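You operate a simulated robot arm through the tools that you are given. There is no shell and no other tool. Be economical: measure what you need, move in short steps, check, and stop when the job is done.

The job below is to be done with a simulated two-armed robot. You get a single attempt, and the scene is never put back.

TASK
Put two of the tall white cans from the belt of the strap machine on the top of the brown bench. Then stack the paint tin that says "cleaner" from the belt of the strap machine on top of the paint tin that says "white". Then pull the filter drawer open. The order counts. Set down upright: tall white can.

It is judged by the outcome, as a careful person would: the job done as asked, and still so three seconds after it is handed in. It fails if anything else is knocked over, pushed out of place, dropped, spilled or broken.

THE ROBOT
Two 6-joint arms with two-finger parallel grippers on one trunk, on a base that drives. Base frame: it is fixed to the floor where the robot stands at the start and does not move with it; the origin is under the middle of the robot, x ahead of it, y to its left, z up; the surface under the hand at the start is at about z = 80. Lengths are in cm, angles in rad, forces in N, time in s.
The left shoulder is at the start at [28, 18.5, 108], the right one opposite. With the tool pointing down near the work surface each hand reaches from about 54 to 92 cm from the robot's upright axis, wherever it stands, measured 20 degrees to its own side. Places, roughly: filter drawer [-280, -300, 60]; top of the brown bench [60, 90, 80]. Payload 1.57 kg a hand.
The tool frame of a hand sits at the grasp point between the pads (the TCP): z along the fingers, y along the line on which they close. The tips reach 3 cm beyond it. Largest opening 8 cm; finger width 1.7, thickness 1.2; the body of the gripper, 4 by 8.2 cm, starts 8 cm behind the TCP.
Orientation is that of the tool frame in the base frame, as a unit quaternion [x, y, z, w]. With the fingers straight down and closing along the base's y, the tool's x points along the base's -x, its y along +y and its z along -z.

THE INTERFACE
- The arms move only by the tool apply_moves. It takes "left_steps", "right_steps" or both (then of equal length, played together; a hand with none holds still); each is text: rows parted by semicolons, each of 6 numbers parted by spaces: the shift along the tool's x, y, z in units of 25 mm (1.0 is 25 mm), then the turn, a rotation vector about the tool's x, y, z in units of 8 degrees (1.0 is 8 degrees). In form: x y z wx wy wz; .... A call has 1 to 12 rows; each row shifts and turns the commanded pose from where the row before left it, along the tool's axes as they then stand. "left_gripper" and "right_gripper" are, for a hand that has rows, the gripper command, from -1 (shut) to 1 (fully open), values between in proportion, set as the call begins (left out, the last holds). A call with a number of a shift or a turn outside -1 to 1 is refused whole. A row lasts 0.2 s, in which the tool goes at most 5 cm and 0.15 rad; a call with a longer step from one row to the next is refused whole, and so is a gripper value outside its range. A pose out of reach is approached as far as the arm can. The call stops where the force on the tool passes 40 N (or 10 N more than at its start, if that is more) or the arm is blocked; 0.2 s more then pass. Each finger travels about 15.3 cm/s and halts on what it meets, pressing with about 35 N; the grip force reading is that of the motor and also rises with nothing between the fingers. The clock runs only during rows and for 0.2 s after the last one: add rows that do not move to give the fingers time. The reply holds the time, the measured pose of the TCP, the force on the tool along the base axes, the opening and the grip force, in the units named above and with some noise, with the torque about the TCP (base axes, N m) and any sound that the robot's microphone picked up, and new pictures: "pictures" is both (left out), scene, wrist or none (wrist: the cameras of the hands that moved).
- Cameras (640 x 400 px; columns grow to the right, rows downward): "scene" is now at [23.26, -1.22, 151.14]; the picture's right is [-0.15, -0.99, 0.00], its down [-0.81, 0.13, -0.58] and it looks along [0.57, -0.09, -0.81] (base axes); focal length 257 px, centre (320, 200). "left" rides on the left gripper at [7.2, 0.7, -12.2] in its tool frame; the picture's right is [-0.09, 1.00, 0.00], its down [-0.84, -0.08, -0.54] and it looks along [-0.54, -0.05, 0.84] (tool axes); focal length 238 px, centre (320, 200). "right" rides on the right gripper at [7.2, -0.7, -12.2] in its tool frame; the picture's right is [0.09, 1.00, 0.00], its down [-0.84, 0.08, -0.54] and it looks along [-0.54, 0.05, 0.84] (tool axes); focal length 238 px, centre (320, 200). There is no depth. A picture from a camera that has moved, and an enlarged one, comes with that camera's place and axes in the base frame and with its lens.
- lift_body(by): slides the trunk up (or, below 0, down) by that many cm; the arms and the scene camera ride with it, the base frame stays. It gives what a move gives, with no picture.
- roll_base(legs): drives the robot by 1 to 6 legs, each [ahead, turn to the left] in cm and rad, along the robot's own axes; the way and the turn of a leg run together, so that a leg with both is an arc; at most 150 cm and 3.142 rad a leg. The arms and the cameras ride along, it lands a little off, and it stops where it bumps. It gives what a move gives, and a new picture of the scene camera.
- pan_tilt(pan, tilt): turns the head with the scene camera to pan (to the left, within 1.501 rad either way) and tilt (down, from -0.506 to 1.204), counted from straight ahead of the robot. It gives what a move gives, and a new picture of the scene camera.
- close_up(camera, box): a new picture of the part [left, top, right, bottom] of that camera's present view, enlarged. The clock stands still meanwhile.
- close_job(): hands the job in; it is judged then, once.

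Work in short steps. Places have to be worked out from the pictures, the camera data and where the tool is seen: move nearer, look again, correct. Check each grasp and each placing, and mend what went wrong. You have 165 turns and 260 pictures in all, those below and enlarged ones among them. Open the grippers and draw the arms clear of the work before you hand the job in, unless the task says otherwise; then end with one line.

The tools are called after ">>>" as a command line: name --argument value ..., lists and objects as JSON in quotes. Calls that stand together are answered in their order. apply_moves: Moves the arms, as the interface text tells. Its arguments: {"type":"object","properties":{"left_steps":{"type":"string"},"left_gripper":{"type":"number"},"right_steps":{"type":"string"},"right_gripper":{"type":"number"},"pictures":{"type":"string","enum":["both","scene","wrist","none"]}},"required":[]} The other tools are called the same way: lift_body (by) slides the trunk up or down; roll_base (legs) drives the base; pan_tilt (pan, tilt) turns the head that bears the scene camera; close_up (camera, box) takes an enlarged picture of a part of a camera's view; close_job () hands the job in.

At the start:

```text
time: 0.0
left_position: [55.73, 15.71, 119.23]
left_orientation: [0.0, 1.0, 0.0, 0.0]
left_wrist_force: [-0.3, -0.7, -0.1]
left_wrist_torque: [0.0, 0.02, -0.03]
left_gripper_width: 8.02
left_gripper_force: 0.0
right_position: [50.23, -32.97, 115.62]
right_orientation: [0.0, 1.0, 0.0, 0.0]
right_wrist_force: [-0.1, -0.2, -0.2]
right_wrist_torque: [-0.01, 0.04, -0.02]
right_gripper_width: 7.99
right_gripper_force: 0.0
trunk travel left (down, up): [-77.5, 21.5]
robot x, y, heading: [0.06, 0.04, 0.003]
head pan, tilt: [-0.155, 0.953]
```

scene: 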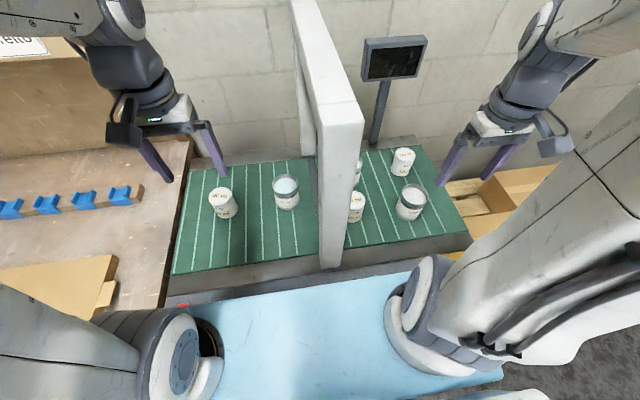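
right: 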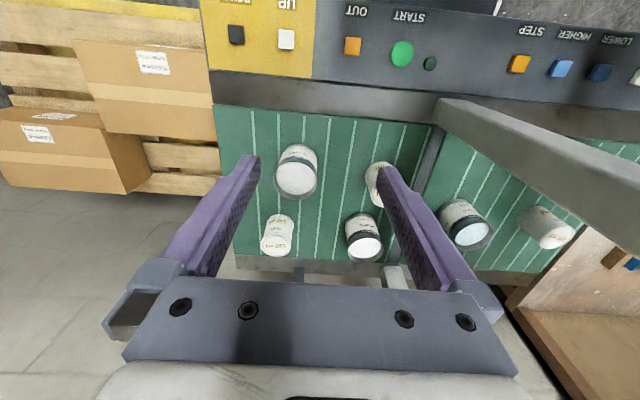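
left: 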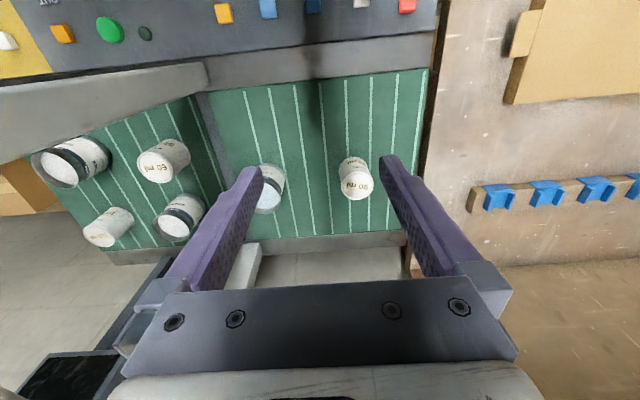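

I'll look more closely at the belt and the surroundings first, since the labels can't be read at this size.

>>> close_up --camera "scene" --box '[160, 130, 480, 280]'

>>> close_up --camera "right" --box '[200, 0, 640, 280]'

>>> close_up --camera "left" --box '[0, 0, 440, 280]'

```text
2.00 times, centred on (320, 205) of scene
camera zoom: at [23.26, -1.22, 151.14], right [-0.15, -0.99, 0.0], down [-0.81, 0.13, -0.58], along [0.57, -0.09, -0.81], focal length 514 px, centre (320, 190)
```

zoom: 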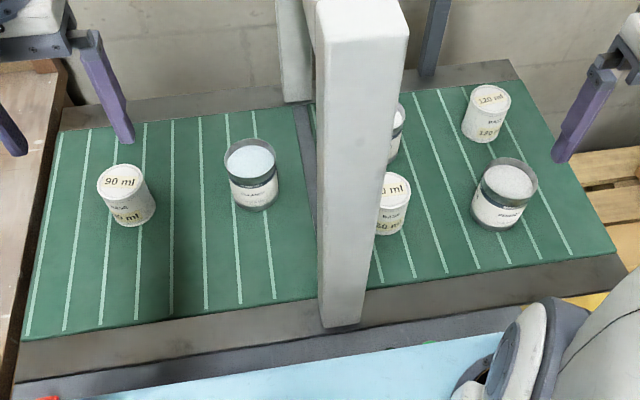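

```text
1.43 times, centred on (420, 140) of right
camera zoom: at [43.08, -33.64, 127.83], right [-0.09, 1.0, 0.0], down [0.84, 0.08, 0.54], along [0.54, 0.05, -0.84], focal length 340 px, centre (177, 286)
```

zoom: 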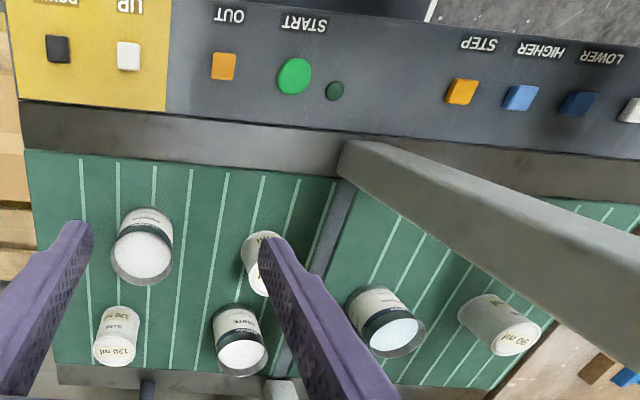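

```text
1.43 times, centred on (220, 140) of left
camera zoom: at [48.6, 16.4, 131.55], right [0.09, 1.0, 0.0], down [0.84, -0.08, 0.54], along [0.54, -0.05, -0.84], focal length 340 px, centre (463, 286)
```

zoom: 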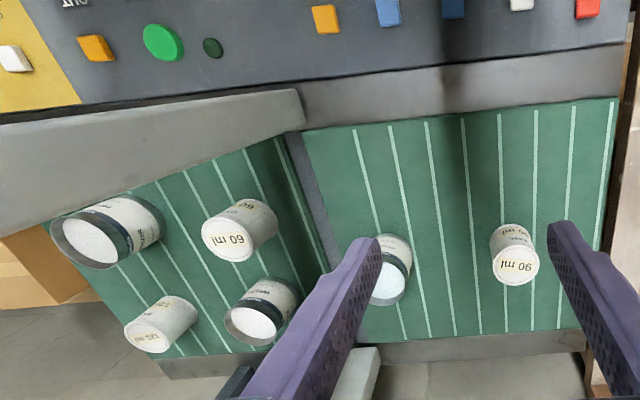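

The arch divides the belt: one can and one tin are on the left, and two cans and two tins are on the right. I'll zoom in to read each tin's label.

>>> close_up --camera "scene" --box '[260, 160, 320, 220]'

>>> close_up --camera "scene" --box '[345, 140, 435, 230]'

>>> close_up --camera "right" --box '[250, 130, 510, 280]'

>>> close_up --camera "left" --box '[20, 120, 300, 260]'

>>> pan_tilt --pan 0.75 --tilt 0.7

```text
6.67 times, centred on (290, 190) of scene
camera zoom: at [23.26, -1.22, 151.14], right [-0.15, -0.99, 0.0], down [-0.81, 0.13, -0.58], along [0.57, -0.09, -0.81], focal length 1712 px, centre (520, 267)
```

zoom: 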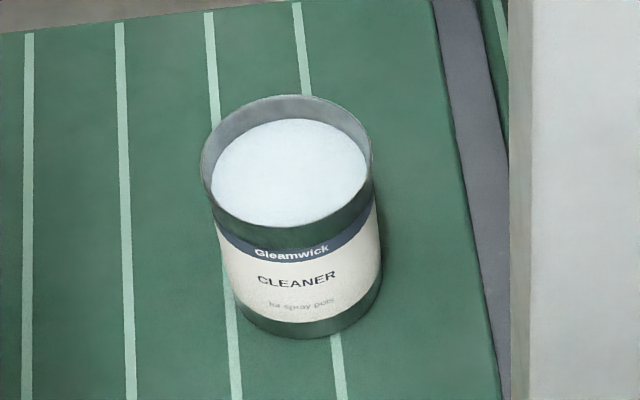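

```text
4.44 times, centred on (390, 185) of scene
camera zoom: at [23.26, -1.22, 151.14], right [-0.15, -0.99, 0.0], down [-0.81, 0.13, -0.58], along [0.57, -0.09, -0.81], focal length 1141 px, centre (9, 267)
```

zoom: 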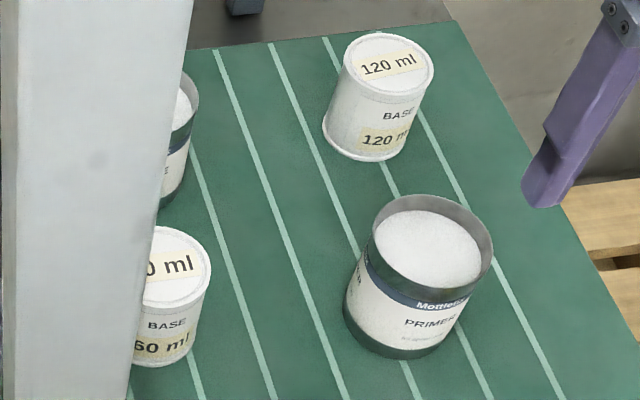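

```text
2.46 times, centred on (380, 205) of right
camera zoom: at [43.08, -33.64, 127.83], right [-0.09, 1.0, 0.0], down [0.84, 0.08, 0.54], along [0.54, 0.05, -0.84], focal length 587 px, centre (172, 188)
```

zoom: 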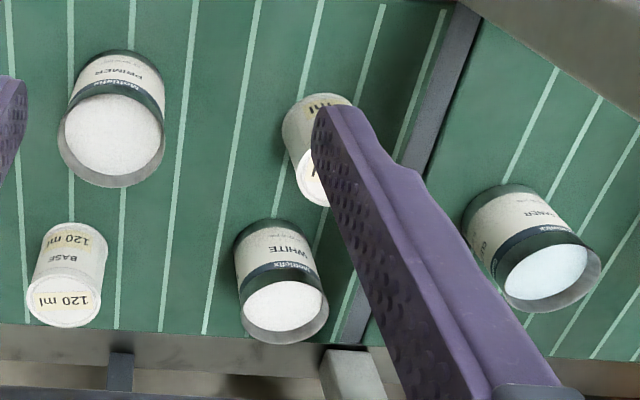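

```text
2.29 times, centred on (160, 190) of left
camera zoom: at [48.6, 16.4, 131.55], right [0.09, 1.0, 0.0], down [0.84, -0.08, 0.54], along [0.54, -0.05, -0.84], focal length 545 px, centre (686, 223)
```

zoom: 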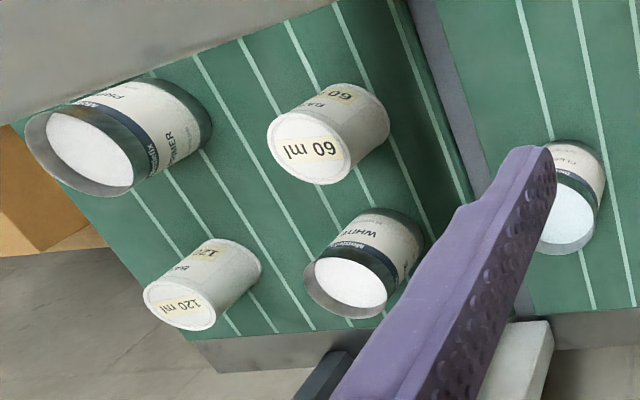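

```text
time: 1.2
left_position: [55.64, 15.62, 119.26]
left_orientation: [0.0, 1.0, -0.001, 0.0]
left_wrist_force: [-0.7, 0.1, -0.7]
left_wrist_torque: [0.02, 0.0, 0.02]
left_gripper_width: 8.02
left_gripper_force: 0.0
right_position: [50.26, -33.08, 115.59]
right_orientation: [0.0, 1.0, 0.0, 0.0]
right_wrist_force: [1.0, 0.0, 0.2]
right_wrist_torque: [-0.02, -0.04, 0.01]
right_gripper_width: 7.98
right_gripper_force: 0.1
trunk travel left (down, up): [-77.5, 21.5]
robot x, y, heading: [0.11, -0.16, 0.003]
head pan, tilt: [0.75, 0.7]
camera scene: at [22.31, 5.69, 153.14], right [0.68, -0.73, 0.0], down [-0.47, -0.44, -0.76], along [0.56, 0.52, -0.64], focal length 257 px, centre (320, 200)
```

scene: 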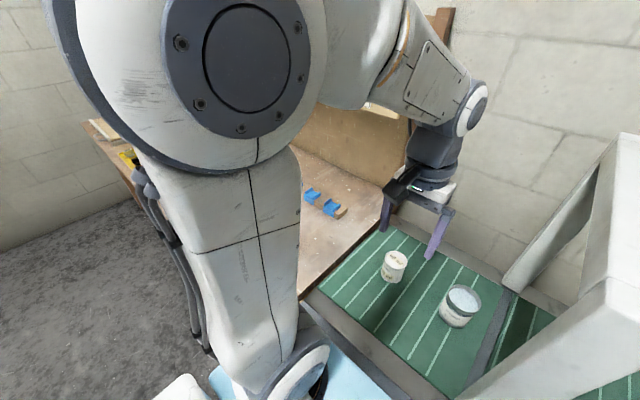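

"Cleaner" is left of the arch at about (74, 2) and "white" is right of it at about (80, -20). The 90 ml can is at about (72, 22). I'll hover the left hand over the 90 ml can and look.

>>> apply_moves --left_steps "-0.835 0.32 0.9 0 0 0;-0.835 0.32 0.9 0 0 0;-0.835 0.32 0.9 0 0 0;-0.835 0.32 0.9 0 0 0;-0.835 0.32 0.9 0 0 0;-0.835 0.32 0.9 0 0 0;-0.835 0.32 0.9 0 0 0;-0.835 0.32 0.9 0 0 0;0 0 0 0 0 0" --left_gripper 1 --pictures "both"

```text
time: 3.2
left_position: [72.55, 22.09, 101.16]
left_orientation: [0.0, 1.0, 0.0, 0.0]
left_wrist_force: [-0.6, -1.0, 0.2]
left_wrist_torque: [0.0, 0.04, 0.01]
left_gripper_width: 8.02
left_gripper_force: 0.1
right_position: [50.41, -33.09, 115.72]
right_orientation: [0.0, 1.0, -0.001, 0.0]
right_wrist_force: [0.4, -0.4, -1.0]
right_wrist_torque: [-0.05, 0.01, 0.0]
right_gripper_width: 8.01
right_gripper_force: 0.1
trunk travel left (down, up): [-77.5, 21.5]
robot x, y, heading: [0.23, -0.26, 0.0]
head pan, tilt: [0.75, 0.7]
camera scene: at [22.33, 5.7, 153.14], right [0.68, -0.73, 0.0], down [-0.47, -0.44, -0.76], along [0.56, 0.52, -0.64], focal length 257 px, centre (320, 200)
camera left: at [65.39, 22.83, 113.46], right [0.09, 1.0, 0.0], down [0.84, -0.08, 0.54], along [0.54, -0.05, -0.84], focal length 238 px, centre (320, 200)
```

scene: 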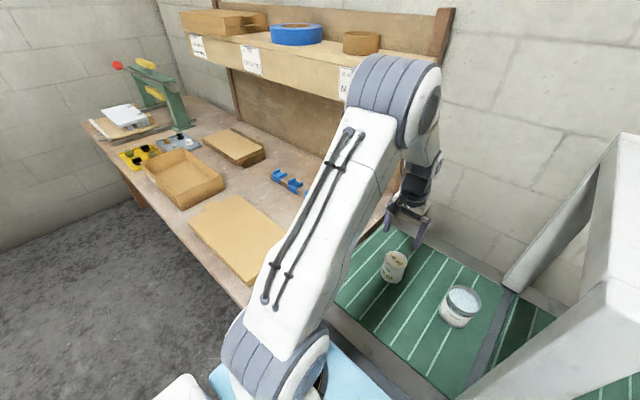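
left: 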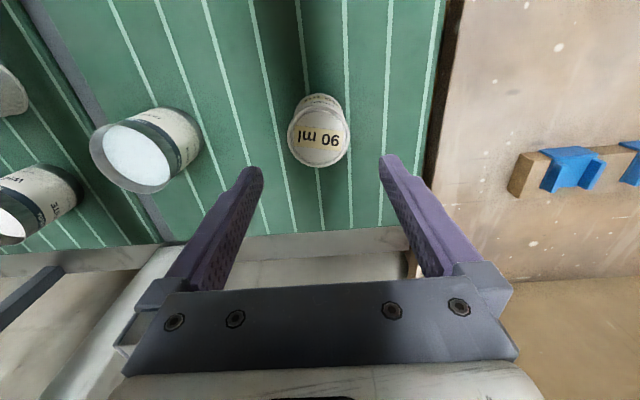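

The can's top is centred almost under the TCP, at about (73, 22), and it's about 6 cm wide. I'll go straight down to grasp height.

>>> apply_moves --left_steps "-0.02 0 0.9 0 0 0;-0.02 0 0.9 0 0 0;-0.02 0 0.9 0 0 0;-0.02 0 0.9 0 0 0;-0.02 0 0.9 0 0 0;-0.02 0 0.9 0 0 0;-0.02 0 0.8 0 0 0;0 0 0 0 0 0" --pictures "wrist"

>>> apply_moves --left_steps "0 0 0 0 0 0;0 0 0 0 0 0;0 0 0 0 0 0" --left_gripper -0.6 --pictures "wrist"

```text
time: 5.0
left_position: [72.77, 21.99, 85.74]
left_orientation: [0.0, 1.0, -0.001, 0.0]
left_wrist_force: [-0.5, 0.0, 0.0]
left_wrist_torque: [0.02, -0.03, -0.01]
left_gripper_width: 8.0
left_gripper_force: 0.2
right_position: [50.22, -32.98, 115.71]
right_orientation: [0.0, 1.0, 0.0, 0.0]
right_wrist_force: [0.2, 0.6, -0.5]
right_wrist_torque: [0.01, 0.0, -0.01]
right_gripper_width: 7.99
right_gripper_force: 0.0
trunk travel left (down, up): [-77.5, 21.5]
robot x, y, heading: [-0.22, 0.04, -0.003]
head pan, tilt: [0.75, 0.7]
camera left: at [65.62, 22.75, 98.0], right [0.09, 1.0, 0.0], down [0.84, -0.08, 0.54], along [0.54, -0.05, -0.84], focal length 238 px, centre (320, 200)
```

left: 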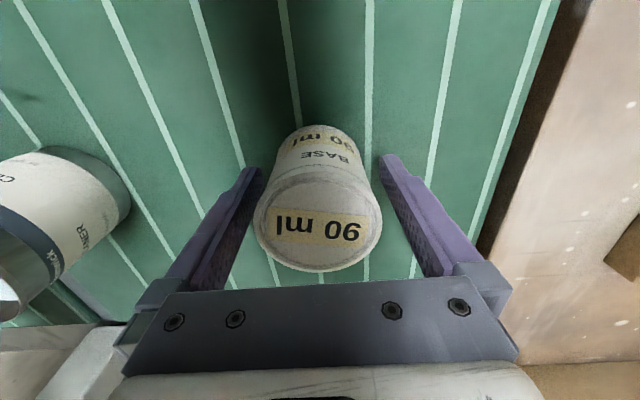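

```text
time: 5.8
left_position: [72.7, 22.03, 85.65]
left_orientation: [0.001, 1.0, 0.0, 0.0]
left_wrist_force: [-0.5, 0.6, -0.8]
left_wrist_torque: [0.02, -0.04, 0.01]
left_gripper_width: 6.67
left_gripper_force: 34.7
right_position: [50.4, -33.06, 115.85]
right_orientation: [0.0, 1.0, 0.001, 0.0]
right_wrist_force: [0.6, 0.5, -0.5]
right_wrist_torque: [0.04, 0.03, 0.02]
right_gripper_width: 7.99
right_gripper_force: 0.0
trunk travel left (down, up): [-77.5, 21.5]
robot x, y, heading: [0.14, 0.38, 0.002]
head pan, tilt: [0.75, 0.7]
camera left: at [65.61, 22.76, 98.02], right [0.09, 1.0, 0.0], down [0.84, -0.08, 0.54], along [0.54, -0.05, -0.84], focal length 238 px, centre (320, 200)
```

left: 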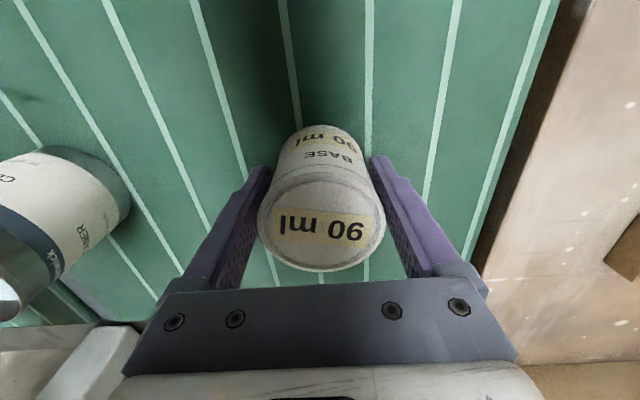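

It's gripped, with a width of 6.67 cm at 35 N. I'll lift it about 12 cm and then carry it left towards the clear bench area near (73, 54).

>>> apply_moves --left_steps "0 0 -0.7 0 0 0;0 0 -0.9 0 0 0;0 0 -0.9 0 0 0;0 0 -0.9 0 0 0;0 0 -0.9 0 0 0;0 0 -0.5 0 0 0" --pictures "none"

>>> apply_moves --left_steps "0 0.8 0 0 0 0;0 1 0 0 0 0;0 1 0 0 0 0;0 1 0 0 0 0;0 1 0 0 0 0;0 1 0 0 0 0;0 1 0 0 0 0;0 1 0 0 0 0;0 1 0 0 0 0;0 1 0 0 0 0;0 1 0 0 0 0;0 0 0 0 0 0" --pictures "both"

```text
time: 7.2
left_position: [72.8, 21.97, 97.82]
left_orientation: [0.0, 1.0, 0.001, 0.0]
left_wrist_force: [-0.3, 0.6, -1.4]
left_wrist_torque: [0.01, 0.03, 0.03]
left_gripper_width: 6.66
left_gripper_force: 35.4
right_position: [50.2, -32.94, 115.6]
right_orientation: [0.0, 1.0, 0.0, 0.0]
right_wrist_force: [0.0, -0.4, 0.8]
right_wrist_torque: [0.05, 0.02, 0.0]
right_gripper_width: 8.03
right_gripper_force: 0.0
trunk travel left (down, up): [-77.5, 21.5]
robot x, y, heading: [-0.05, -0.07, -0.005]
head pan, tilt: [0.75, 0.7]
```

```text
time: 9.8
left_position: [72.79, 49.08, 97.68]
left_orientation: [0.0, 1.0, 0.0, 0.0]
left_wrist_force: [-0.6, -0.7, -2.1]
left_wrist_torque: [-0.03, -0.01, -0.01]
left_gripper_width: 6.69
left_gripper_force: 35.1
right_position: [50.35, -32.97, 115.68]
right_orientation: [0.001, 1.0, 0.001, 0.0]
right_wrist_force: [-0.1, 0.5, -0.6]
right_wrist_torque: [-0.01, -0.01, 0.0]
right_gripper_width: 8.0
right_gripper_force: 0.1
trunk travel left (down, up): [-77.5, 21.5]
robot x, y, heading: [0.08, 0.26, -0.001]
head pan, tilt: [0.75, 0.7]
camera scene: at [22.31, 5.72, 153.14], right [0.68, -0.73, 0.0], down [-0.47, -0.44, -0.76], along [0.56, 0.52, -0.64], focal length 257 px, centre (320, 200)
camera left: at [65.64, 49.83, 109.99], right [0.09, 1.0, 0.0], down [0.84, -0.08, 0.54], along [0.54, -0.05, -0.84], focal length 238 px, centre (320, 200)
```

scene: 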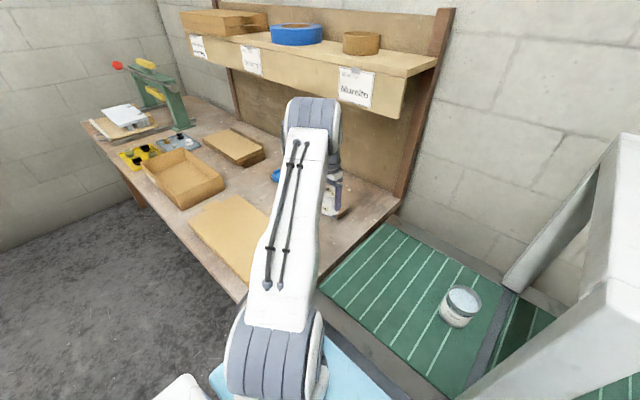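
left: 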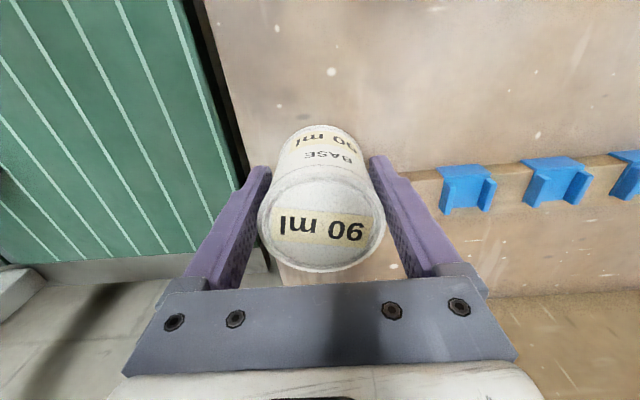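

The bench area below is clear, with the hook strip starting at about x = 80 and the cardboard panel ending at about x = 61. I'll shift to about (70, 52) and lower.

>>> apply_moves --left_steps "0.55 0.6 0 0 0 0;0.55 0.6 0 0 0 0;0 0 0.9 0 0 0;0 0 0.9 0 0 0;0 0 0.9 0 0 0;0 0 0.6 0 0 0;0 0 0 0 0 0" --pictures "wrist"

>>> close_up --camera "scene" --box '[260, 140, 400, 240]'

```text
time: 11.4
left_position: [70.1, 52.15, 89.51]
left_orientation: [0.0, 1.0, 0.0, 0.0]
left_wrist_force: [-0.3, -0.3, -1.5]
left_wrist_torque: [-0.03, 0.04, 0.0]
left_gripper_width: 6.7
left_gripper_force: 35.1
right_position: [50.31, -33.12, 115.66]
right_orientation: [0.0, 1.0, 0.0, 0.0]
right_wrist_force: [1.1, -0.2, 0.3]
right_wrist_torque: [-0.01, 0.04, -0.01]
right_gripper_width: 8.0
right_gripper_force: 0.2
trunk travel left (down, up): [-77.5, 21.5]
robot x, y, heading: [-0.12, 0.01, 0.0]
head pan, tilt: [0.75, 0.7]
camera left: at [62.92, 52.9, 101.79], right [0.09, 1.0, 0.0], down [0.84, -0.08, 0.54], along [0.54, -0.05, -0.84], focal length 238 px, centre (320, 200)
```

left: 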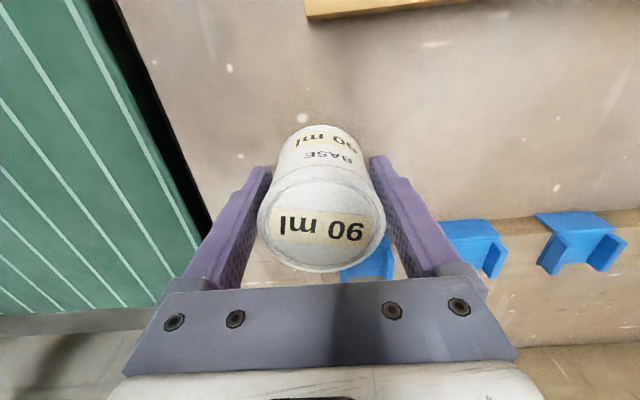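

```text
4.00 times, centred on (330, 190) of scene
camera zoom: at [22.32, 5.71, 153.14], right [0.68, -0.73, 0.0], down [-0.47, -0.44, -0.76], along [0.56, 0.52, -0.64], focal length 1027 px, centre (280, 240)
```

zoom: 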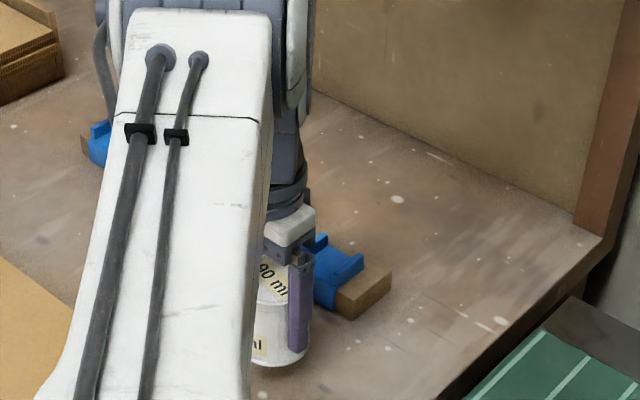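

The gap to the strip is good. I'll lower in small steps until it touches.

>>> apply_moves --left_steps "0 0 0.5 0 0 0;0 0 0.4 0 0 0;0 0 0.3 0 0 0;0 0 0.2 0 0 0;0 0 0 0 0 0" --pictures "none"

>>> close_up --camera "scene" --box '[290, 180, 360, 240]'

```text
time: 12.6
left_position: [70.09, 52.0, 85.97]
left_orientation: [0.0, 1.0, 0.0, 0.0]
left_wrist_force: [-0.1, 0.2, -1.5]
left_wrist_torque: [0.02, -0.03, -0.01]
left_gripper_width: 6.69
left_gripper_force: 35.1
right_position: [50.28, -33.1, 115.69]
right_orientation: [0.0, 1.0, 0.0, 0.0]
right_wrist_force: [-0.1, -0.2, 0.4]
right_wrist_torque: [0.0, 0.02, 0.01]
right_gripper_width: 8.0
right_gripper_force: 0.0
trunk travel left (down, up): [-77.5, 21.5]
robot x, y, heading: [0.29, 0.12, 0.001]
head pan, tilt: [0.75, 0.7]
```

```text
6.67 times, centred on (325, 210) of scene
camera zoom: at [22.31, 5.71, 153.14], right [0.68, -0.73, 0.0], down [-0.47, -0.44, -0.76], along [0.56, 0.52, -0.64], focal length 1712 px, centre (287, 133)
```

zoom: 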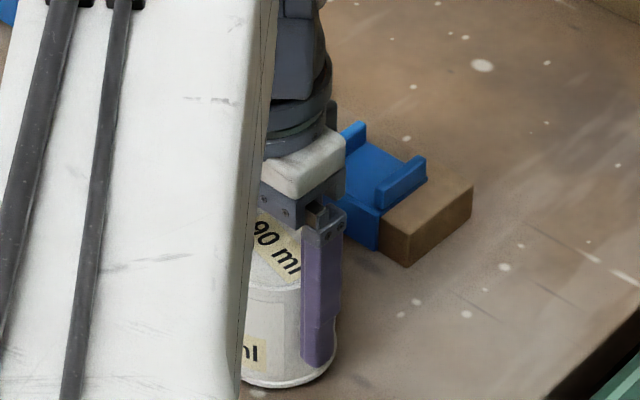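

There's no contact yet at TCP z = 86.0. I'll lower in 2.5 mm steps.

>>> apply_moves --left_steps "0 0 0.1 0 0 0;0 0 0.1 0 0 0" --pictures "none"

>>> apply_moves --left_steps "0 0 0.1 0 0 0;0 0 0 0 0 0" --pictures "none"

```text
time: 13.2
left_position: [70.02, 52.09, 85.48]
left_orientation: [0.0, 1.0, 0.0, 0.0]
left_wrist_force: [-0.9, -0.2, -1.6]
left_wrist_torque: [0.0, -0.01, 0.0]
left_gripper_width: 6.66
left_gripper_force: 35.1
right_position: [50.1, -32.89, 115.67]
right_orientation: [0.0, 1.0, -0.001, -0.001]
right_wrist_force: [0.0, 0.3, 0.0]
right_wrist_torque: [0.02, 0.01, 0.01]
right_gripper_width: 7.99
right_gripper_force: 0.0
trunk travel left (down, up): [-77.5, 21.5]
robot x, y, heading: [0.18, 0.04, -0.001]
head pan, tilt: [0.75, 0.7]
```

```text
time: 13.8
left_position: [70.11, 52.04, 85.51]
left_orientation: [0.0, 1.0, 0.002, 0.001]
left_wrist_force: [-3.0, -2.9, 14.5]
left_wrist_torque: [-0.38, 0.23, -0.06]
left_gripper_width: 6.7
left_gripper_force: 35.3
right_position: [50.25, -33.09, 115.76]
right_orientation: [0.0, 1.0, 0.0, 0.0]
right_wrist_force: [0.1, 1.0, 0.2]
right_wrist_torque: [-0.01, -0.01, 0.01]
right_gripper_width: 7.98
right_gripper_force: 0.1
trunk travel left (down, up): [-77.5, 21.5]
robot x, y, heading: [-0.05, -0.08, 0.002]
head pan, tilt: [0.75, 0.7]
```

It's touching the bench at 14.5 N. I'll release the can and rise straight up.

>>> apply_moves --left_steps "0 0 -0.05 0 0 0;0 0 0 0 0 0;0 0 0 0 0 0" --left_gripper 1 --pictures "none"

>>> apply_moves --left_steps "0 0 -0.6 0 0 0;0 0 -1 0 0 0;0 0 -1 0 0 0;0 0 -1 0 0 0;0 0 -1 0 0 0;0 0 -1 0 0 0;0 0 -1 0 0 0;0 0 -1 0 0 0;0 0 -1 0 0 0;0 0 -1 0 0 0" --pictures "both"

```text
time: 14.6
left_position: [70.09, 52.17, 85.38]
left_orientation: [0.001, 1.0, 0.0, 0.0]
left_wrist_force: [0.0, 0.5, -0.8]
left_wrist_torque: [0.02, 0.01, 0.03]
left_gripper_width: 7.99
left_gripper_force: 0.0
right_position: [50.36, -33.01, 115.67]
right_orientation: [0.0, 1.0, 0.0, 0.001]
right_wrist_force: [0.5, 0.7, 0.6]
right_wrist_torque: [0.01, 0.0, 0.01]
right_gripper_width: 8.02
right_gripper_force: 0.0
trunk travel left (down, up): [-77.5, 21.5]
robot x, y, heading: [0.11, -0.17, 0.002]
head pan, tilt: [0.75, 0.7]
```

```text
time: 16.8
left_position: [69.98, 51.98, 109.42]
left_orientation: [0.0, 1.0, 0.0, 0.0]
left_wrist_force: [-0.1, 0.9, -0.6]
left_wrist_torque: [0.02, 0.04, 0.01]
left_gripper_width: 8.0
left_gripper_force: 0.0
right_position: [50.35, -32.97, 115.7]
right_orientation: [0.0, 1.0, 0.0, 0.0]
right_wrist_force: [-0.8, 0.3, 0.9]
right_wrist_torque: [-0.02, -0.02, -0.01]
right_gripper_width: 8.01
right_gripper_force: 0.0
trunk travel left (down, up): [-77.5, 21.5]
robot x, y, heading: [-0.24, -0.05, -0.003]
head pan, tilt: [0.75, 0.7]
camera scene: at [22.31, 5.7, 153.14], right [0.68, -0.73, 0.0], down [-0.47, -0.44, -0.76], along [0.56, 0.52, -0.64], focal length 257 px, centre (320, 200)
camera left: at [62.89, 52.74, 121.67], right [0.09, 1.0, 0.0], down [0.84, -0.08, 0.54], along [0.54, -0.05, -0.84], focal length 238 px, centre (320, 200)
```

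scene: 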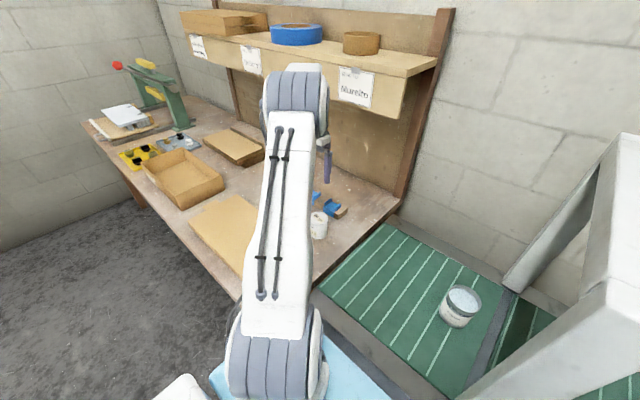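
left: 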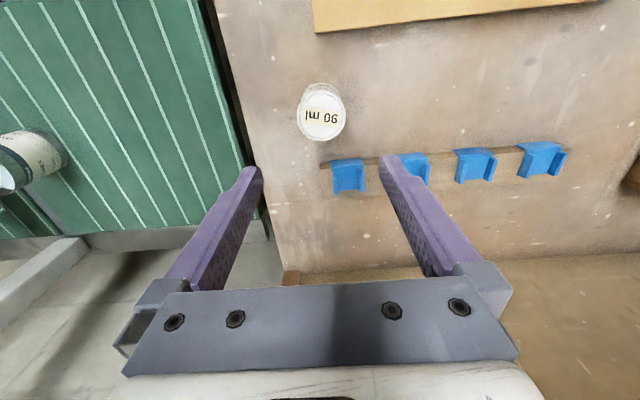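

The first can stands upright on the bench. I'll pull the left hand back to a safe place and hover the right hand over the 120 ml can at about (82, -40), which is well clear of the arch.

>>> apply_moves --left_steps "0.53 -1 -0.32 0 0 0;0.53 -1 -0.32 0 0 0;0.53 -1 -0.32 0 0 0;0.53 -1 -0.32 0 0 0;0.53 -1 -0.32 0 0 0;0.53 -1 -0.32 0 0 0;0.53 -1 -0.32 0 0 0;0.53 -1 -0.32 0 0 0;0.53 -1 -0.32 0 0 0;0.53 -1 -0.32 0 0 0;0.53 -1 -0.32 0 0 0;0.53 -1 -0.32 0 0 0" --right_steps "-1 -0.23 0.45 0 0 0;-1 -0.23 0.45 0 0 0;-1 -0.23 0.45 0 0 0;-1 -0.23 0.45 0 0 0;-1 -0.23 0.45 0 0 0;-1 -0.23 0.45 0 0 0;-1 -0.23 0.45 0 0 0;-1 -0.23 0.45 0 0 0;-1 -0.23 0.45 0 0 0;-1 -0.23 0.45 0 0 0;-1 -0.23 0.45 0 0 0;-1 -0.23 0.45 0 0 0" --right_gripper 1 --pictures "wrist"

```text
time: 19.4
left_position: [54.22, 22.12, 118.97]
left_orientation: [-0.001, 1.0, 0.0, 0.0]
left_wrist_force: [-0.4, 0.8, 0.6]
left_wrist_torque: [-0.01, 0.0, -0.01]
left_gripper_width: 8.02
left_gripper_force: 0.1
right_position: [80.25, -39.98, 102.22]
right_orientation: [0.0, 1.0, -0.001, 0.0]
right_wrist_force: [-0.1, 1.0, -0.2]
right_wrist_torque: [0.01, 0.03, 0.01]
right_gripper_width: 7.98
right_gripper_force: 0.0
trunk travel left (down, up): [-77.5, 21.5]
robot x, y, heading: [-0.13, -0.1, -0.002]
head pan, tilt: [0.75, 0.7]
camera right: at [73.12, -40.6, 114.42], right [-0.09, 1.0, 0.0], down [0.84, 0.08, 0.54], along [0.54, 0.05, -0.84], focal length 238 px, centre (320, 200)
camera left: at [47.07, 22.82, 131.22], right [0.09, 1.0, 0.0], down [0.84, -0.08, 0.54], along [0.54, -0.05, -0.84], focal length 238 px, centre (320, 200)
```

right: 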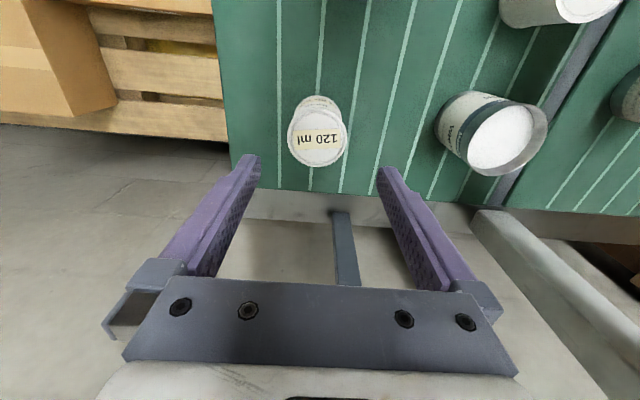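
left: 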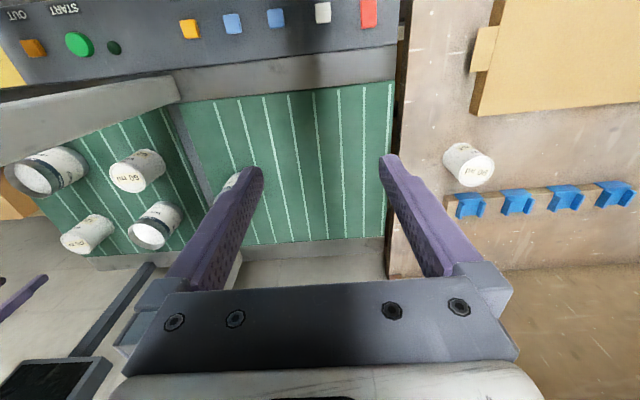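

The can's top is at about (81.7, -39.8), so I'll descend with a small forward correction and close.

>>> apply_moves --right_steps "-0.07 0 0.83 0 0 0;-0.07 0 0.83 0 0 0;-0.07 0 0.83 0 0 0;-0.07 0 0.83 0 0 0;-0.07 0 0.83 0 0 0;-0.07 0 0.83 0 0 0;-0.07 0 0.83 0 0 0;-0.07 0 0.83 0 0 0;0 0 0 0 0 0" --pictures "wrist"

>>> apply_moves --right_steps "0 0 0 0 0 0;0 0 0 0 0 0;0 0 0 0 0 0" --right_gripper -0.6 --pictures "none"

```text
time: 21.4
left_position: [54.32, 22.04, 118.92]
left_orientation: [-0.001, 1.0, -0.001, -0.001]
left_wrist_force: [0.3, -0.1, 1.1]
left_wrist_torque: [0.0, -0.02, 0.0]
left_gripper_width: 8.02
left_gripper_force: 0.0
right_position: [81.73, -39.96, 85.57]
right_orientation: [0.0, 1.0, 0.001, 0.0]
right_wrist_force: [-0.1, -0.2, 0.3]
right_wrist_torque: [0.03, -0.01, -0.01]
right_gripper_width: 8.02
right_gripper_force: 0.0
trunk travel left (down, up): [-77.5, 21.5]
robot x, y, heading: [0.25, -0.08, -0.005]
head pan, tilt: [0.75, 0.7]
camera right: at [74.57, -40.61, 97.7], right [-0.09, 1.0, 0.0], down [0.84, 0.08, 0.54], along [0.54, 0.05, -0.84], focal length 238 px, centre (320, 200)
```

right: 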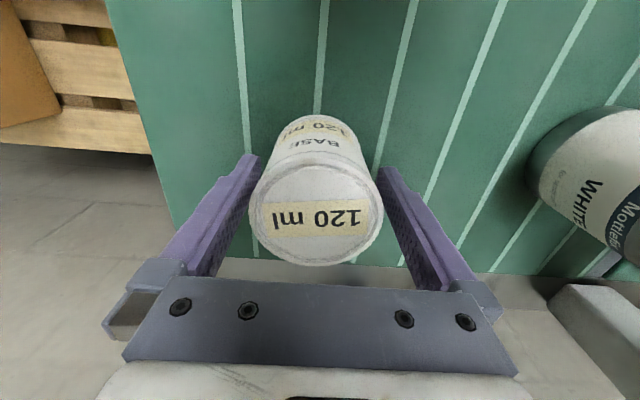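

```text
time: 22.2
left_position: [54.13, 22.16, 118.84]
left_orientation: [0.0, 1.0, 0.0, 0.001]
left_wrist_force: [-0.6, 0.4, 0.1]
left_wrist_torque: [0.01, 0.0, -0.03]
left_gripper_width: 7.99
left_gripper_force: 0.1
right_position: [81.75, -39.98, 85.62]
right_orientation: [0.0, 1.0, 0.0, -0.001]
right_wrist_force: [0.1, 0.9, 1.1]
right_wrist_torque: [-0.01, -0.08, 0.02]
right_gripper_width: 6.69
right_gripper_force: 34.8
trunk travel left (down, up): [-77.5, 21.5]
robot x, y, heading: [-0.16, -0.02, -0.003]
head pan, tilt: [0.75, 0.7]
```

It's gripped. I'll lift straight up, then draw the can back towards the robot.

>>> apply_moves --right_steps "0 0 -0.7 0 0 0;0 0 -1 0 0 0;0 0 -1 0 0 0;0 0 -1 0 0 0;0 0 -1 0 0 0;0 0 -1 0 0 0;0 0 -1 0 0 0;0 0 -1 0 0 0;0 0 -1 0 0 0;0 0 -1 0 0 0;0 0 -1 0 0 0" --pictures "none"

>>> apply_moves --right_steps "1 0.25 -0.3 0 0 0;1 0.25 -0.3 0 0 0;1 0.25 -0.3 0 0 0;1 0.25 -0.3 0 0 0;1 0.25 -0.3 0 0 0;1 0.25 -0.3 0 0 0;1 0.25 -0.3 0 0 0;1 0.25 -0.3 0 0 0;1 0.25 -0.3 0 0 0;1 0.25 -0.3 0 0 0;1 0.25 -0.3 0 0 0;1 0.25 -0.3 0 0 0" --pictures "none"

>>> pan_tilt --pan 0 --tilt 0.9

```text
time: 24.6
left_position: [54.29, 22.09, 118.83]
left_orientation: [0.0, 1.0, -0.001, 0.001]
left_wrist_force: [0.2, 0.0, 0.6]
left_wrist_torque: [-0.01, 0.01, -0.02]
left_gripper_width: 8.02
left_gripper_force: 0.1
right_position: [81.79, -39.94, 112.31]
right_orientation: [-0.001, 1.0, 0.0, 0.0]
right_wrist_force: [0.3, -1.0, -1.9]
right_wrist_torque: [0.01, 0.01, -0.01]
right_gripper_width: 6.66
right_gripper_force: 34.7
trunk travel left (down, up): [-77.5, 21.5]
robot x, y, heading: [-0.22, 0.03, 0.002]
head pan, tilt: [0.75, 0.7]
```

```text
time: 27.2
left_position: [54.31, 22.11, 118.84]
left_orientation: [0.0, 1.0, 0.001, 0.001]
left_wrist_force: [0.2, 0.3, -0.7]
left_wrist_torque: [0.01, 0.0, -0.01]
left_gripper_width: 8.02
left_gripper_force: 0.1
right_position: [51.72, -32.52, 121.31]
right_orientation: [0.0, 1.0, 0.0, 0.001]
right_wrist_force: [-0.3, -0.7, -1.7]
right_wrist_torque: [0.01, 0.01, 0.04]
right_gripper_width: 6.66
right_gripper_force: 35.4
trunk travel left (down, up): [-77.5, 21.5]
robot x, y, heading: [0.31, 0.12, -0.001]
head pan, tilt: [0.75, 0.7]
```

```text
time: 28.3
left_position: [54.39, 22.19, 118.77]
left_orientation: [0.0, 1.0, 0.001, 0.0]
left_wrist_force: [-0.1, -0.8, -0.5]
left_wrist_torque: [-0.01, 0.0, -0.01]
left_gripper_width: 8.0
left_gripper_force: 0.1
right_position: [51.84, -32.62, 121.2]
right_orientation: [0.0, 1.0, 0.0, 0.0]
right_wrist_force: [0.5, 0.5, -1.4]
right_wrist_torque: [0.03, 0.01, 0.0]
right_gripper_width: 6.71
right_gripper_force: 34.5
trunk travel left (down, up): [-77.5, 21.5]
robot x, y, heading: [-0.25, -0.66, 0.002]
head pan, tilt: [0.0, 0.901]
camera scene: at [23.65, -0.1, 151.53], right [0.0, -1.0, 0.0], down [-0.78, 0.0, -0.62], along [0.62, 0.0, -0.78], focal length 257 px, centre (320, 200)
```

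scene: 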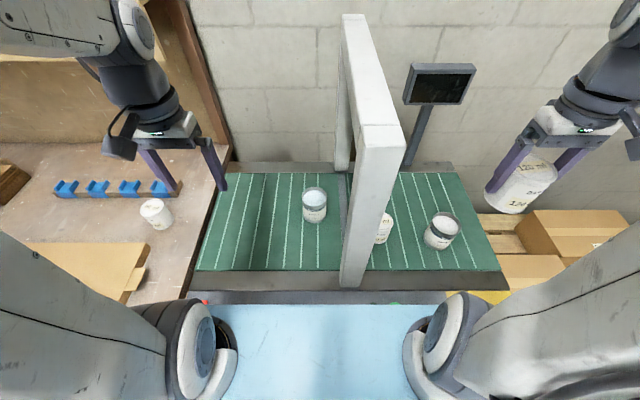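

The 120 ml can is held clear. I'll reverse the base 35 cm so I can turn safely, then check what's ahead.

>>> roll_base --legs '[[-35, 0]]'

```text
time: 30.6
left_position: [19.35, 22.09, 118.8]
left_orientation: [0.001, 1.0, 0.0, 0.0]
left_wrist_force: [0.1, 1.1, -0.2]
left_wrist_torque: [-0.01, 0.02, -0.05]
left_gripper_width: 8.02
left_gripper_force: 0.0
right_position: [16.82, -32.49, 121.27]
right_orientation: [0.001, 1.0, 0.0, 0.0]
right_wrist_force: [-0.2, 0.4, -1.9]
right_wrist_torque: [0.02, -0.01, 0.01]
right_gripper_width: 6.69
right_gripper_force: 34.1
trunk travel left (down, up): [-77.5, 21.5]
robot x, y, heading: [-35.21, -0.11, -0.003]
head pan, tilt: [0.0, 0.901]
camera scene: at [-11.27, -0.11, 151.52], right [0.0, -1.0, 0.0], down [-0.78, 0.0, -0.62], along [0.62, 0.0, -0.78], focal length 257 px, centre (320, 200)
```

scene: 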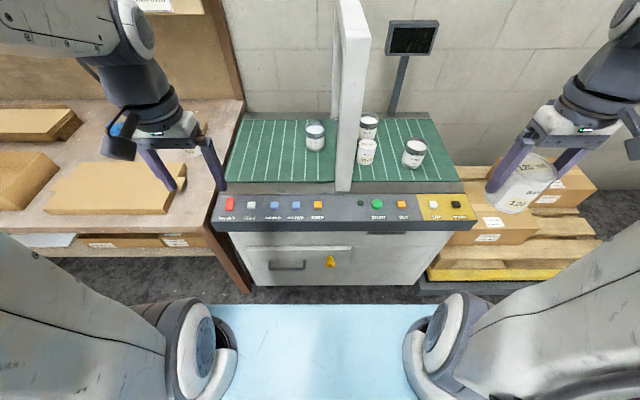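

The way is clear. I'll shift sideways to about y = 40, where the right hand can reach both the bench and the cleaner tin: turn left, drive 40 cm, then turn back.

>>> roll_base --legs '[[0, 1.571], [40, 0], [0, -1.571]]'

```text
time: 40.7
left_position: [19.18, 62.85, 118.92]
left_orientation: [-0.004, 1.0, 0.0, 0.0]
left_wrist_force: [-0.2, -0.5, 0.1]
left_wrist_torque: [-0.01, 0.02, 0.01]
left_gripper_width: 8.01
left_gripper_force: 0.0
right_position: [17.25, 8.23, 121.2]
right_orientation: [-0.004, 1.0, 0.0, -0.001]
right_wrist_force: [-0.3, -0.4, -1.7]
right_wrist_torque: [0.01, 0.04, 0.03]
right_gripper_width: 6.68
right_gripper_force: 35.1
trunk travel left (down, up): [-77.5, 21.5]
robot x, y, heading: [-34.74, 40.53, 0.009]
head pan, tilt: [0.0, 0.901]
camera scene: at [-11.24, 40.33, 151.53], right [0.01, -1.0, 0.0], down [-0.78, -0.01, -0.62], along [0.62, 0.01, -0.78], focal length 257 px, centre (320, 200)
```

scene: 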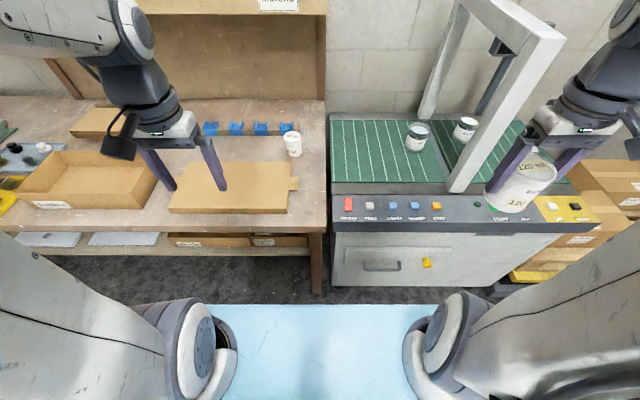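

Pose is good. I'll move both hands left by about 12 cm so the right one stays clear of the arch post, then drive ahead 30 cm.

>>> apply_moves --right_steps "0 1 0 0 0 0;0 1 0 0 0 0;0 1 0 0 0 0;0 1 0 0 0 0;0 1 0 0 0 0" --left_steps "0 1 0 0 0 0;0 1 0 0 0 0;0 1 0 0 0 0;0 1 0 0 0 0;0 1 0 0 0 0" --pictures "none"

>>> roll_base --legs '[[30, 0]]'

```text
time: 41.9
left_position: [19.1, 75.33, 118.85]
left_orientation: [-0.004, 1.0, 0.0, 0.0]
left_wrist_force: [0.5, -0.2, 0.4]
left_wrist_torque: [0.03, 0.0, -0.03]
left_gripper_width: 7.98
left_gripper_force: 0.1
right_position: [17.16, 20.58, 121.27]
right_orientation: [-0.005, 1.0, 0.0, 0.0]
right_wrist_force: [0.5, 0.1, -1.9]
right_wrist_torque: [-0.01, 0.02, -0.04]
right_gripper_width: 6.67
right_gripper_force: 34.8
trunk travel left (down, up): [-77.5, 21.5]
robot x, y, heading: [-34.76, 39.64, 0.012]
head pan, tilt: [0.0, 0.901]
```

```text
time: 43.9
left_position: [49.46, 75.48, 118.91]
left_orientation: [-0.004, 1.0, 0.0, 0.0]
left_wrist_force: [0.0, 1.4, 0.7]
left_wrist_torque: [0.0, -0.04, 0.01]
left_gripper_width: 7.99
left_gripper_force: 0.0
right_position: [47.35, 20.77, 121.27]
right_orientation: [-0.004, 1.0, 0.0, 0.0]
right_wrist_force: [-0.7, -0.2, -1.7]
right_wrist_torque: [0.01, 0.01, 0.01]
right_gripper_width: 6.67
right_gripper_force: 35.2
trunk travel left (down, up): [-77.5, 21.5]
robot x, y, heading: [-4.39, 40.48, 0.004]
head pan, tilt: [0.0, 0.901]
camera scene: at [19.07, 40.55, 151.53], right [0.01, -1.0, 0.0], down [-0.78, -0.01, -0.62], along [0.62, 0.0, -0.78], focal length 257 px, centre (320, 200)
```

scene: 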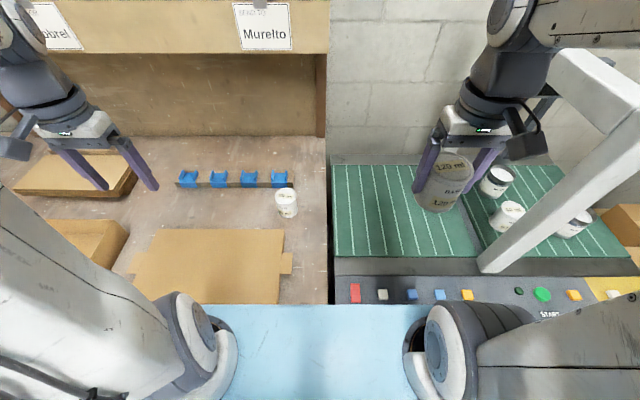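

I've arrived at (-4.4, 40.5). Can 1 is at (70.5, 51.5) and the bench edge is at y = 37.7, so I'll carry can 2 above (77, 43.5) and then lower partway.

>>> apply_moves --right_steps "-0.988 0.757 0 0 0 0;-0.988 0.757 0 0 0 0;-0.988 0.757 0 0 0 0;-0.988 0.757 0 0 0 0;-0.988 0.757 0 0 0 0;-0.988 0.757 0 0 0 0;-0.988 0.757 0 0 0 0;-0.988 0.757 0 0 0 0;-0.988 0.757 0 0 0 0;-0.988 0.757 0 0 0 0;-0.988 0.757 0 0 0 0;-0.988 0.757 0 0 0 0" --pictures "none"

>>> apply_moves --right_steps "0 0 1 0 0 0;0 0 1 0 0 0;0 0 1 0 0 0;0 0 1 0 0 0;0 0 1 0 0 0;0 0 1 0 0 0;0 0 1 0 0 0;0 0 1 0 0 0;0 0 0 0 0 0" --pictures "both"

```text
time: 46.5
left_position: [49.35, 75.59, 118.99]
left_orientation: [-0.004, 1.0, 0.0, 0.0]
left_wrist_force: [-0.9, -0.2, 0.2]
left_wrist_torque: [0.03, -0.01, 0.04]
left_gripper_width: 8.0
left_gripper_force: 0.1
right_position: [76.21, 43.45, 120.9]
right_orientation: [-0.003, 1.0, -0.001, -0.001]
right_wrist_force: [0.0, 0.2, -1.1]
right_wrist_torque: [-0.01, -0.04, 0.03]
right_gripper_width: 6.67
right_gripper_force: 35.0
right hand out of reach, approached as far as the arm can: row 12
trunk travel left (down, up): [-77.5, 21.5]
robot x, y, heading: [-4.39, 40.56, 0.011]
head pan, tilt: [0.0, 0.901]
```

```text
time: 48.5
left_position: [49.54, 75.45, 118.92]
left_orientation: [-0.004, 1.0, 0.0, 0.0]
left_wrist_force: [-0.4, 0.0, -0.2]
left_wrist_torque: [0.02, 0.01, 0.01]
left_gripper_width: 8.01
left_gripper_force: 0.0
right_position: [76.34, 43.54, 100.98]
right_orientation: [-0.003, 1.0, 0.0, 0.0]
right_wrist_force: [0.6, 0.1, -2.3]
right_wrist_torque: [-0.05, -0.02, -0.04]
right_gripper_width: 6.67
right_gripper_force: 34.7
trunk travel left (down, up): [-77.5, 21.5]
robot x, y, heading: [-4.7, 40.19, 0.008]
head pan, tilt: [0.0, 0.901]
camera scene: at [19.12, 40.56, 151.52], right [0.01, -1.0, 0.0], down [-0.78, -0.01, -0.62], along [0.62, 0.0, -0.78], focal length 257 px, centre (320, 200)
camera right: at [69.08, 42.8, 113.13], right [-0.1, 0.99, 0.0], down [0.84, 0.08, 0.54], along [0.54, 0.05, -0.84], focal length 238 px, centre (320, 200)
```

scene: 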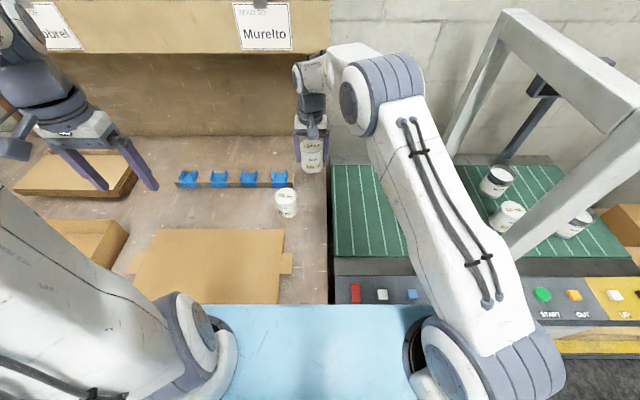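
right: 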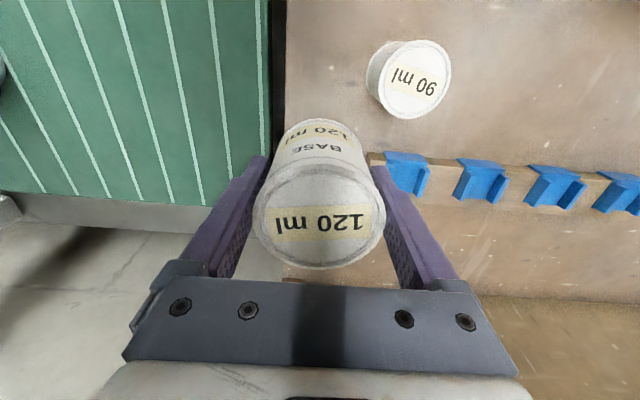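

Clear of the strip end and of can 1. I'll lower to just above contact height, then go in small steps.

>>> apply_moves --right_steps "0 0 1 0 0 0;0 0 1 0 0 0;0 0 1 0 0 0;0 0 1 0 0 0;0 0 1 0 0 0;0 0 0.8 0 0 0;0 0 0.2 0 0 0;0 0 0 0 0 0" --pictures "none"

>>> apply_moves --right_steps "0 0 0.1 0 0 0;0 0 0.1 0 0 0;0 0 0 0 0 0" --pictures "wrist"

```text
time: 50.3
left_position: [49.38, 75.41, 118.9]
left_orientation: [-0.003, 1.0, 0.0, 0.0]
left_wrist_force: [0.2, -0.2, -0.2]
left_wrist_torque: [-0.01, 0.02, -0.04]
left_gripper_width: 8.0
left_gripper_force: 0.1
right_position: [76.26, 43.43, 85.96]
right_orientation: [-0.004, 1.0, 0.0, -0.001]
right_wrist_force: [0.0, -0.3, -2.1]
right_wrist_torque: [-0.02, 0.01, -0.03]
right_gripper_width: 6.67
right_gripper_force: 35.1
trunk travel left (down, up): [-77.5, 21.5]
robot x, y, heading: [-4.45, 40.7, 0.011]
head pan, tilt: [0.0, 0.901]
```

```text
time: 51.1
left_position: [49.4, 75.49, 118.79]
left_orientation: [-0.004, 1.0, 0.0, 0.0]
left_wrist_force: [-0.3, 0.3, 0.7]
left_wrist_torque: [0.0, -0.04, 0.0]
left_gripper_width: 8.01
left_gripper_force: 0.1
right_position: [76.16, 43.62, 85.53]
right_orientation: [-0.004, 1.0, 0.0, 0.0]
right_wrist_force: [0.1, 0.7, -2.6]
right_wrist_torque: [0.02, 0.04, -0.02]
right_gripper_width: 6.68
right_gripper_force: 35.6
trunk travel left (down, up): [-77.5, 21.5]
robot x, y, heading: [-4.7, 40.57, 0.011]
head pan, tilt: [0.0, 0.901]
camera right: at [69.13, 42.81, 97.67], right [-0.1, 0.99, 0.0], down [0.84, 0.08, 0.54], along [0.54, 0.05, -0.84], focal length 238 px, centre (320, 200)
```

right: 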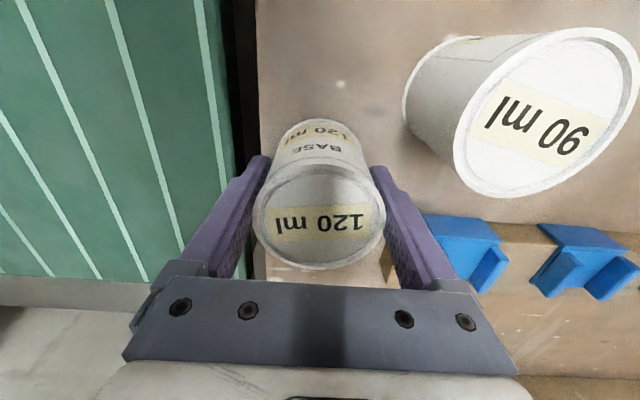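

No contact yet, so I'll continue in 2 mm steps.

>>> apply_moves --right_steps "0 0 0.08 0 0 0;0 0 0 0 0 0" --pictures "none"

>>> apply_moves --right_steps "0 0 0.06 0 0 0;0 0 0 0 0 0" --pictures "none"

```text
time: 51.7
left_position: [49.49, 75.44, 118.89]
left_orientation: [-0.004, 1.0, 0.0, 0.0]
left_wrist_force: [0.6, -0.5, 0.3]
left_wrist_torque: [0.02, 0.01, -0.01]
left_gripper_width: 7.98
left_gripper_force: 0.1
right_position: [76.34, 43.5, 85.28]
right_orientation: [-0.003, 1.0, 0.0, 0.001]
right_wrist_force: [0.2, 0.3, -1.9]
right_wrist_torque: [0.03, 0.03, 0.03]
right_gripper_width: 6.68
right_gripper_force: 35.3
trunk travel left (down, up): [-77.5, 21.5]
robot x, y, heading: [-4.98, 40.42, 0.009]
head pan, tilt: [0.0, 0.901]
```

```text
time: 52.3
left_position: [49.44, 75.57, 118.9]
left_orientation: [-0.003, 1.0, 0.0, 0.0]
left_wrist_force: [-0.1, 0.7, 0.7]
left_wrist_torque: [-0.01, -0.02, -0.03]
left_gripper_width: 8.03
left_gripper_force: 0.0
right_position: [76.31, 43.42, 85.19]
right_orientation: [-0.004, 1.0, -0.001, 0.001]
right_wrist_force: [-0.7, -1.7, 3.5]
right_wrist_torque: [-0.13, -0.18, -0.05]
right_gripper_width: 6.66
right_gripper_force: 35.7
trunk travel left (down, up): [-77.5, 21.5]
robot x, y, heading: [-4.21, 40.33, 0.004]
head pan, tilt: [0.0, 0.901]
```

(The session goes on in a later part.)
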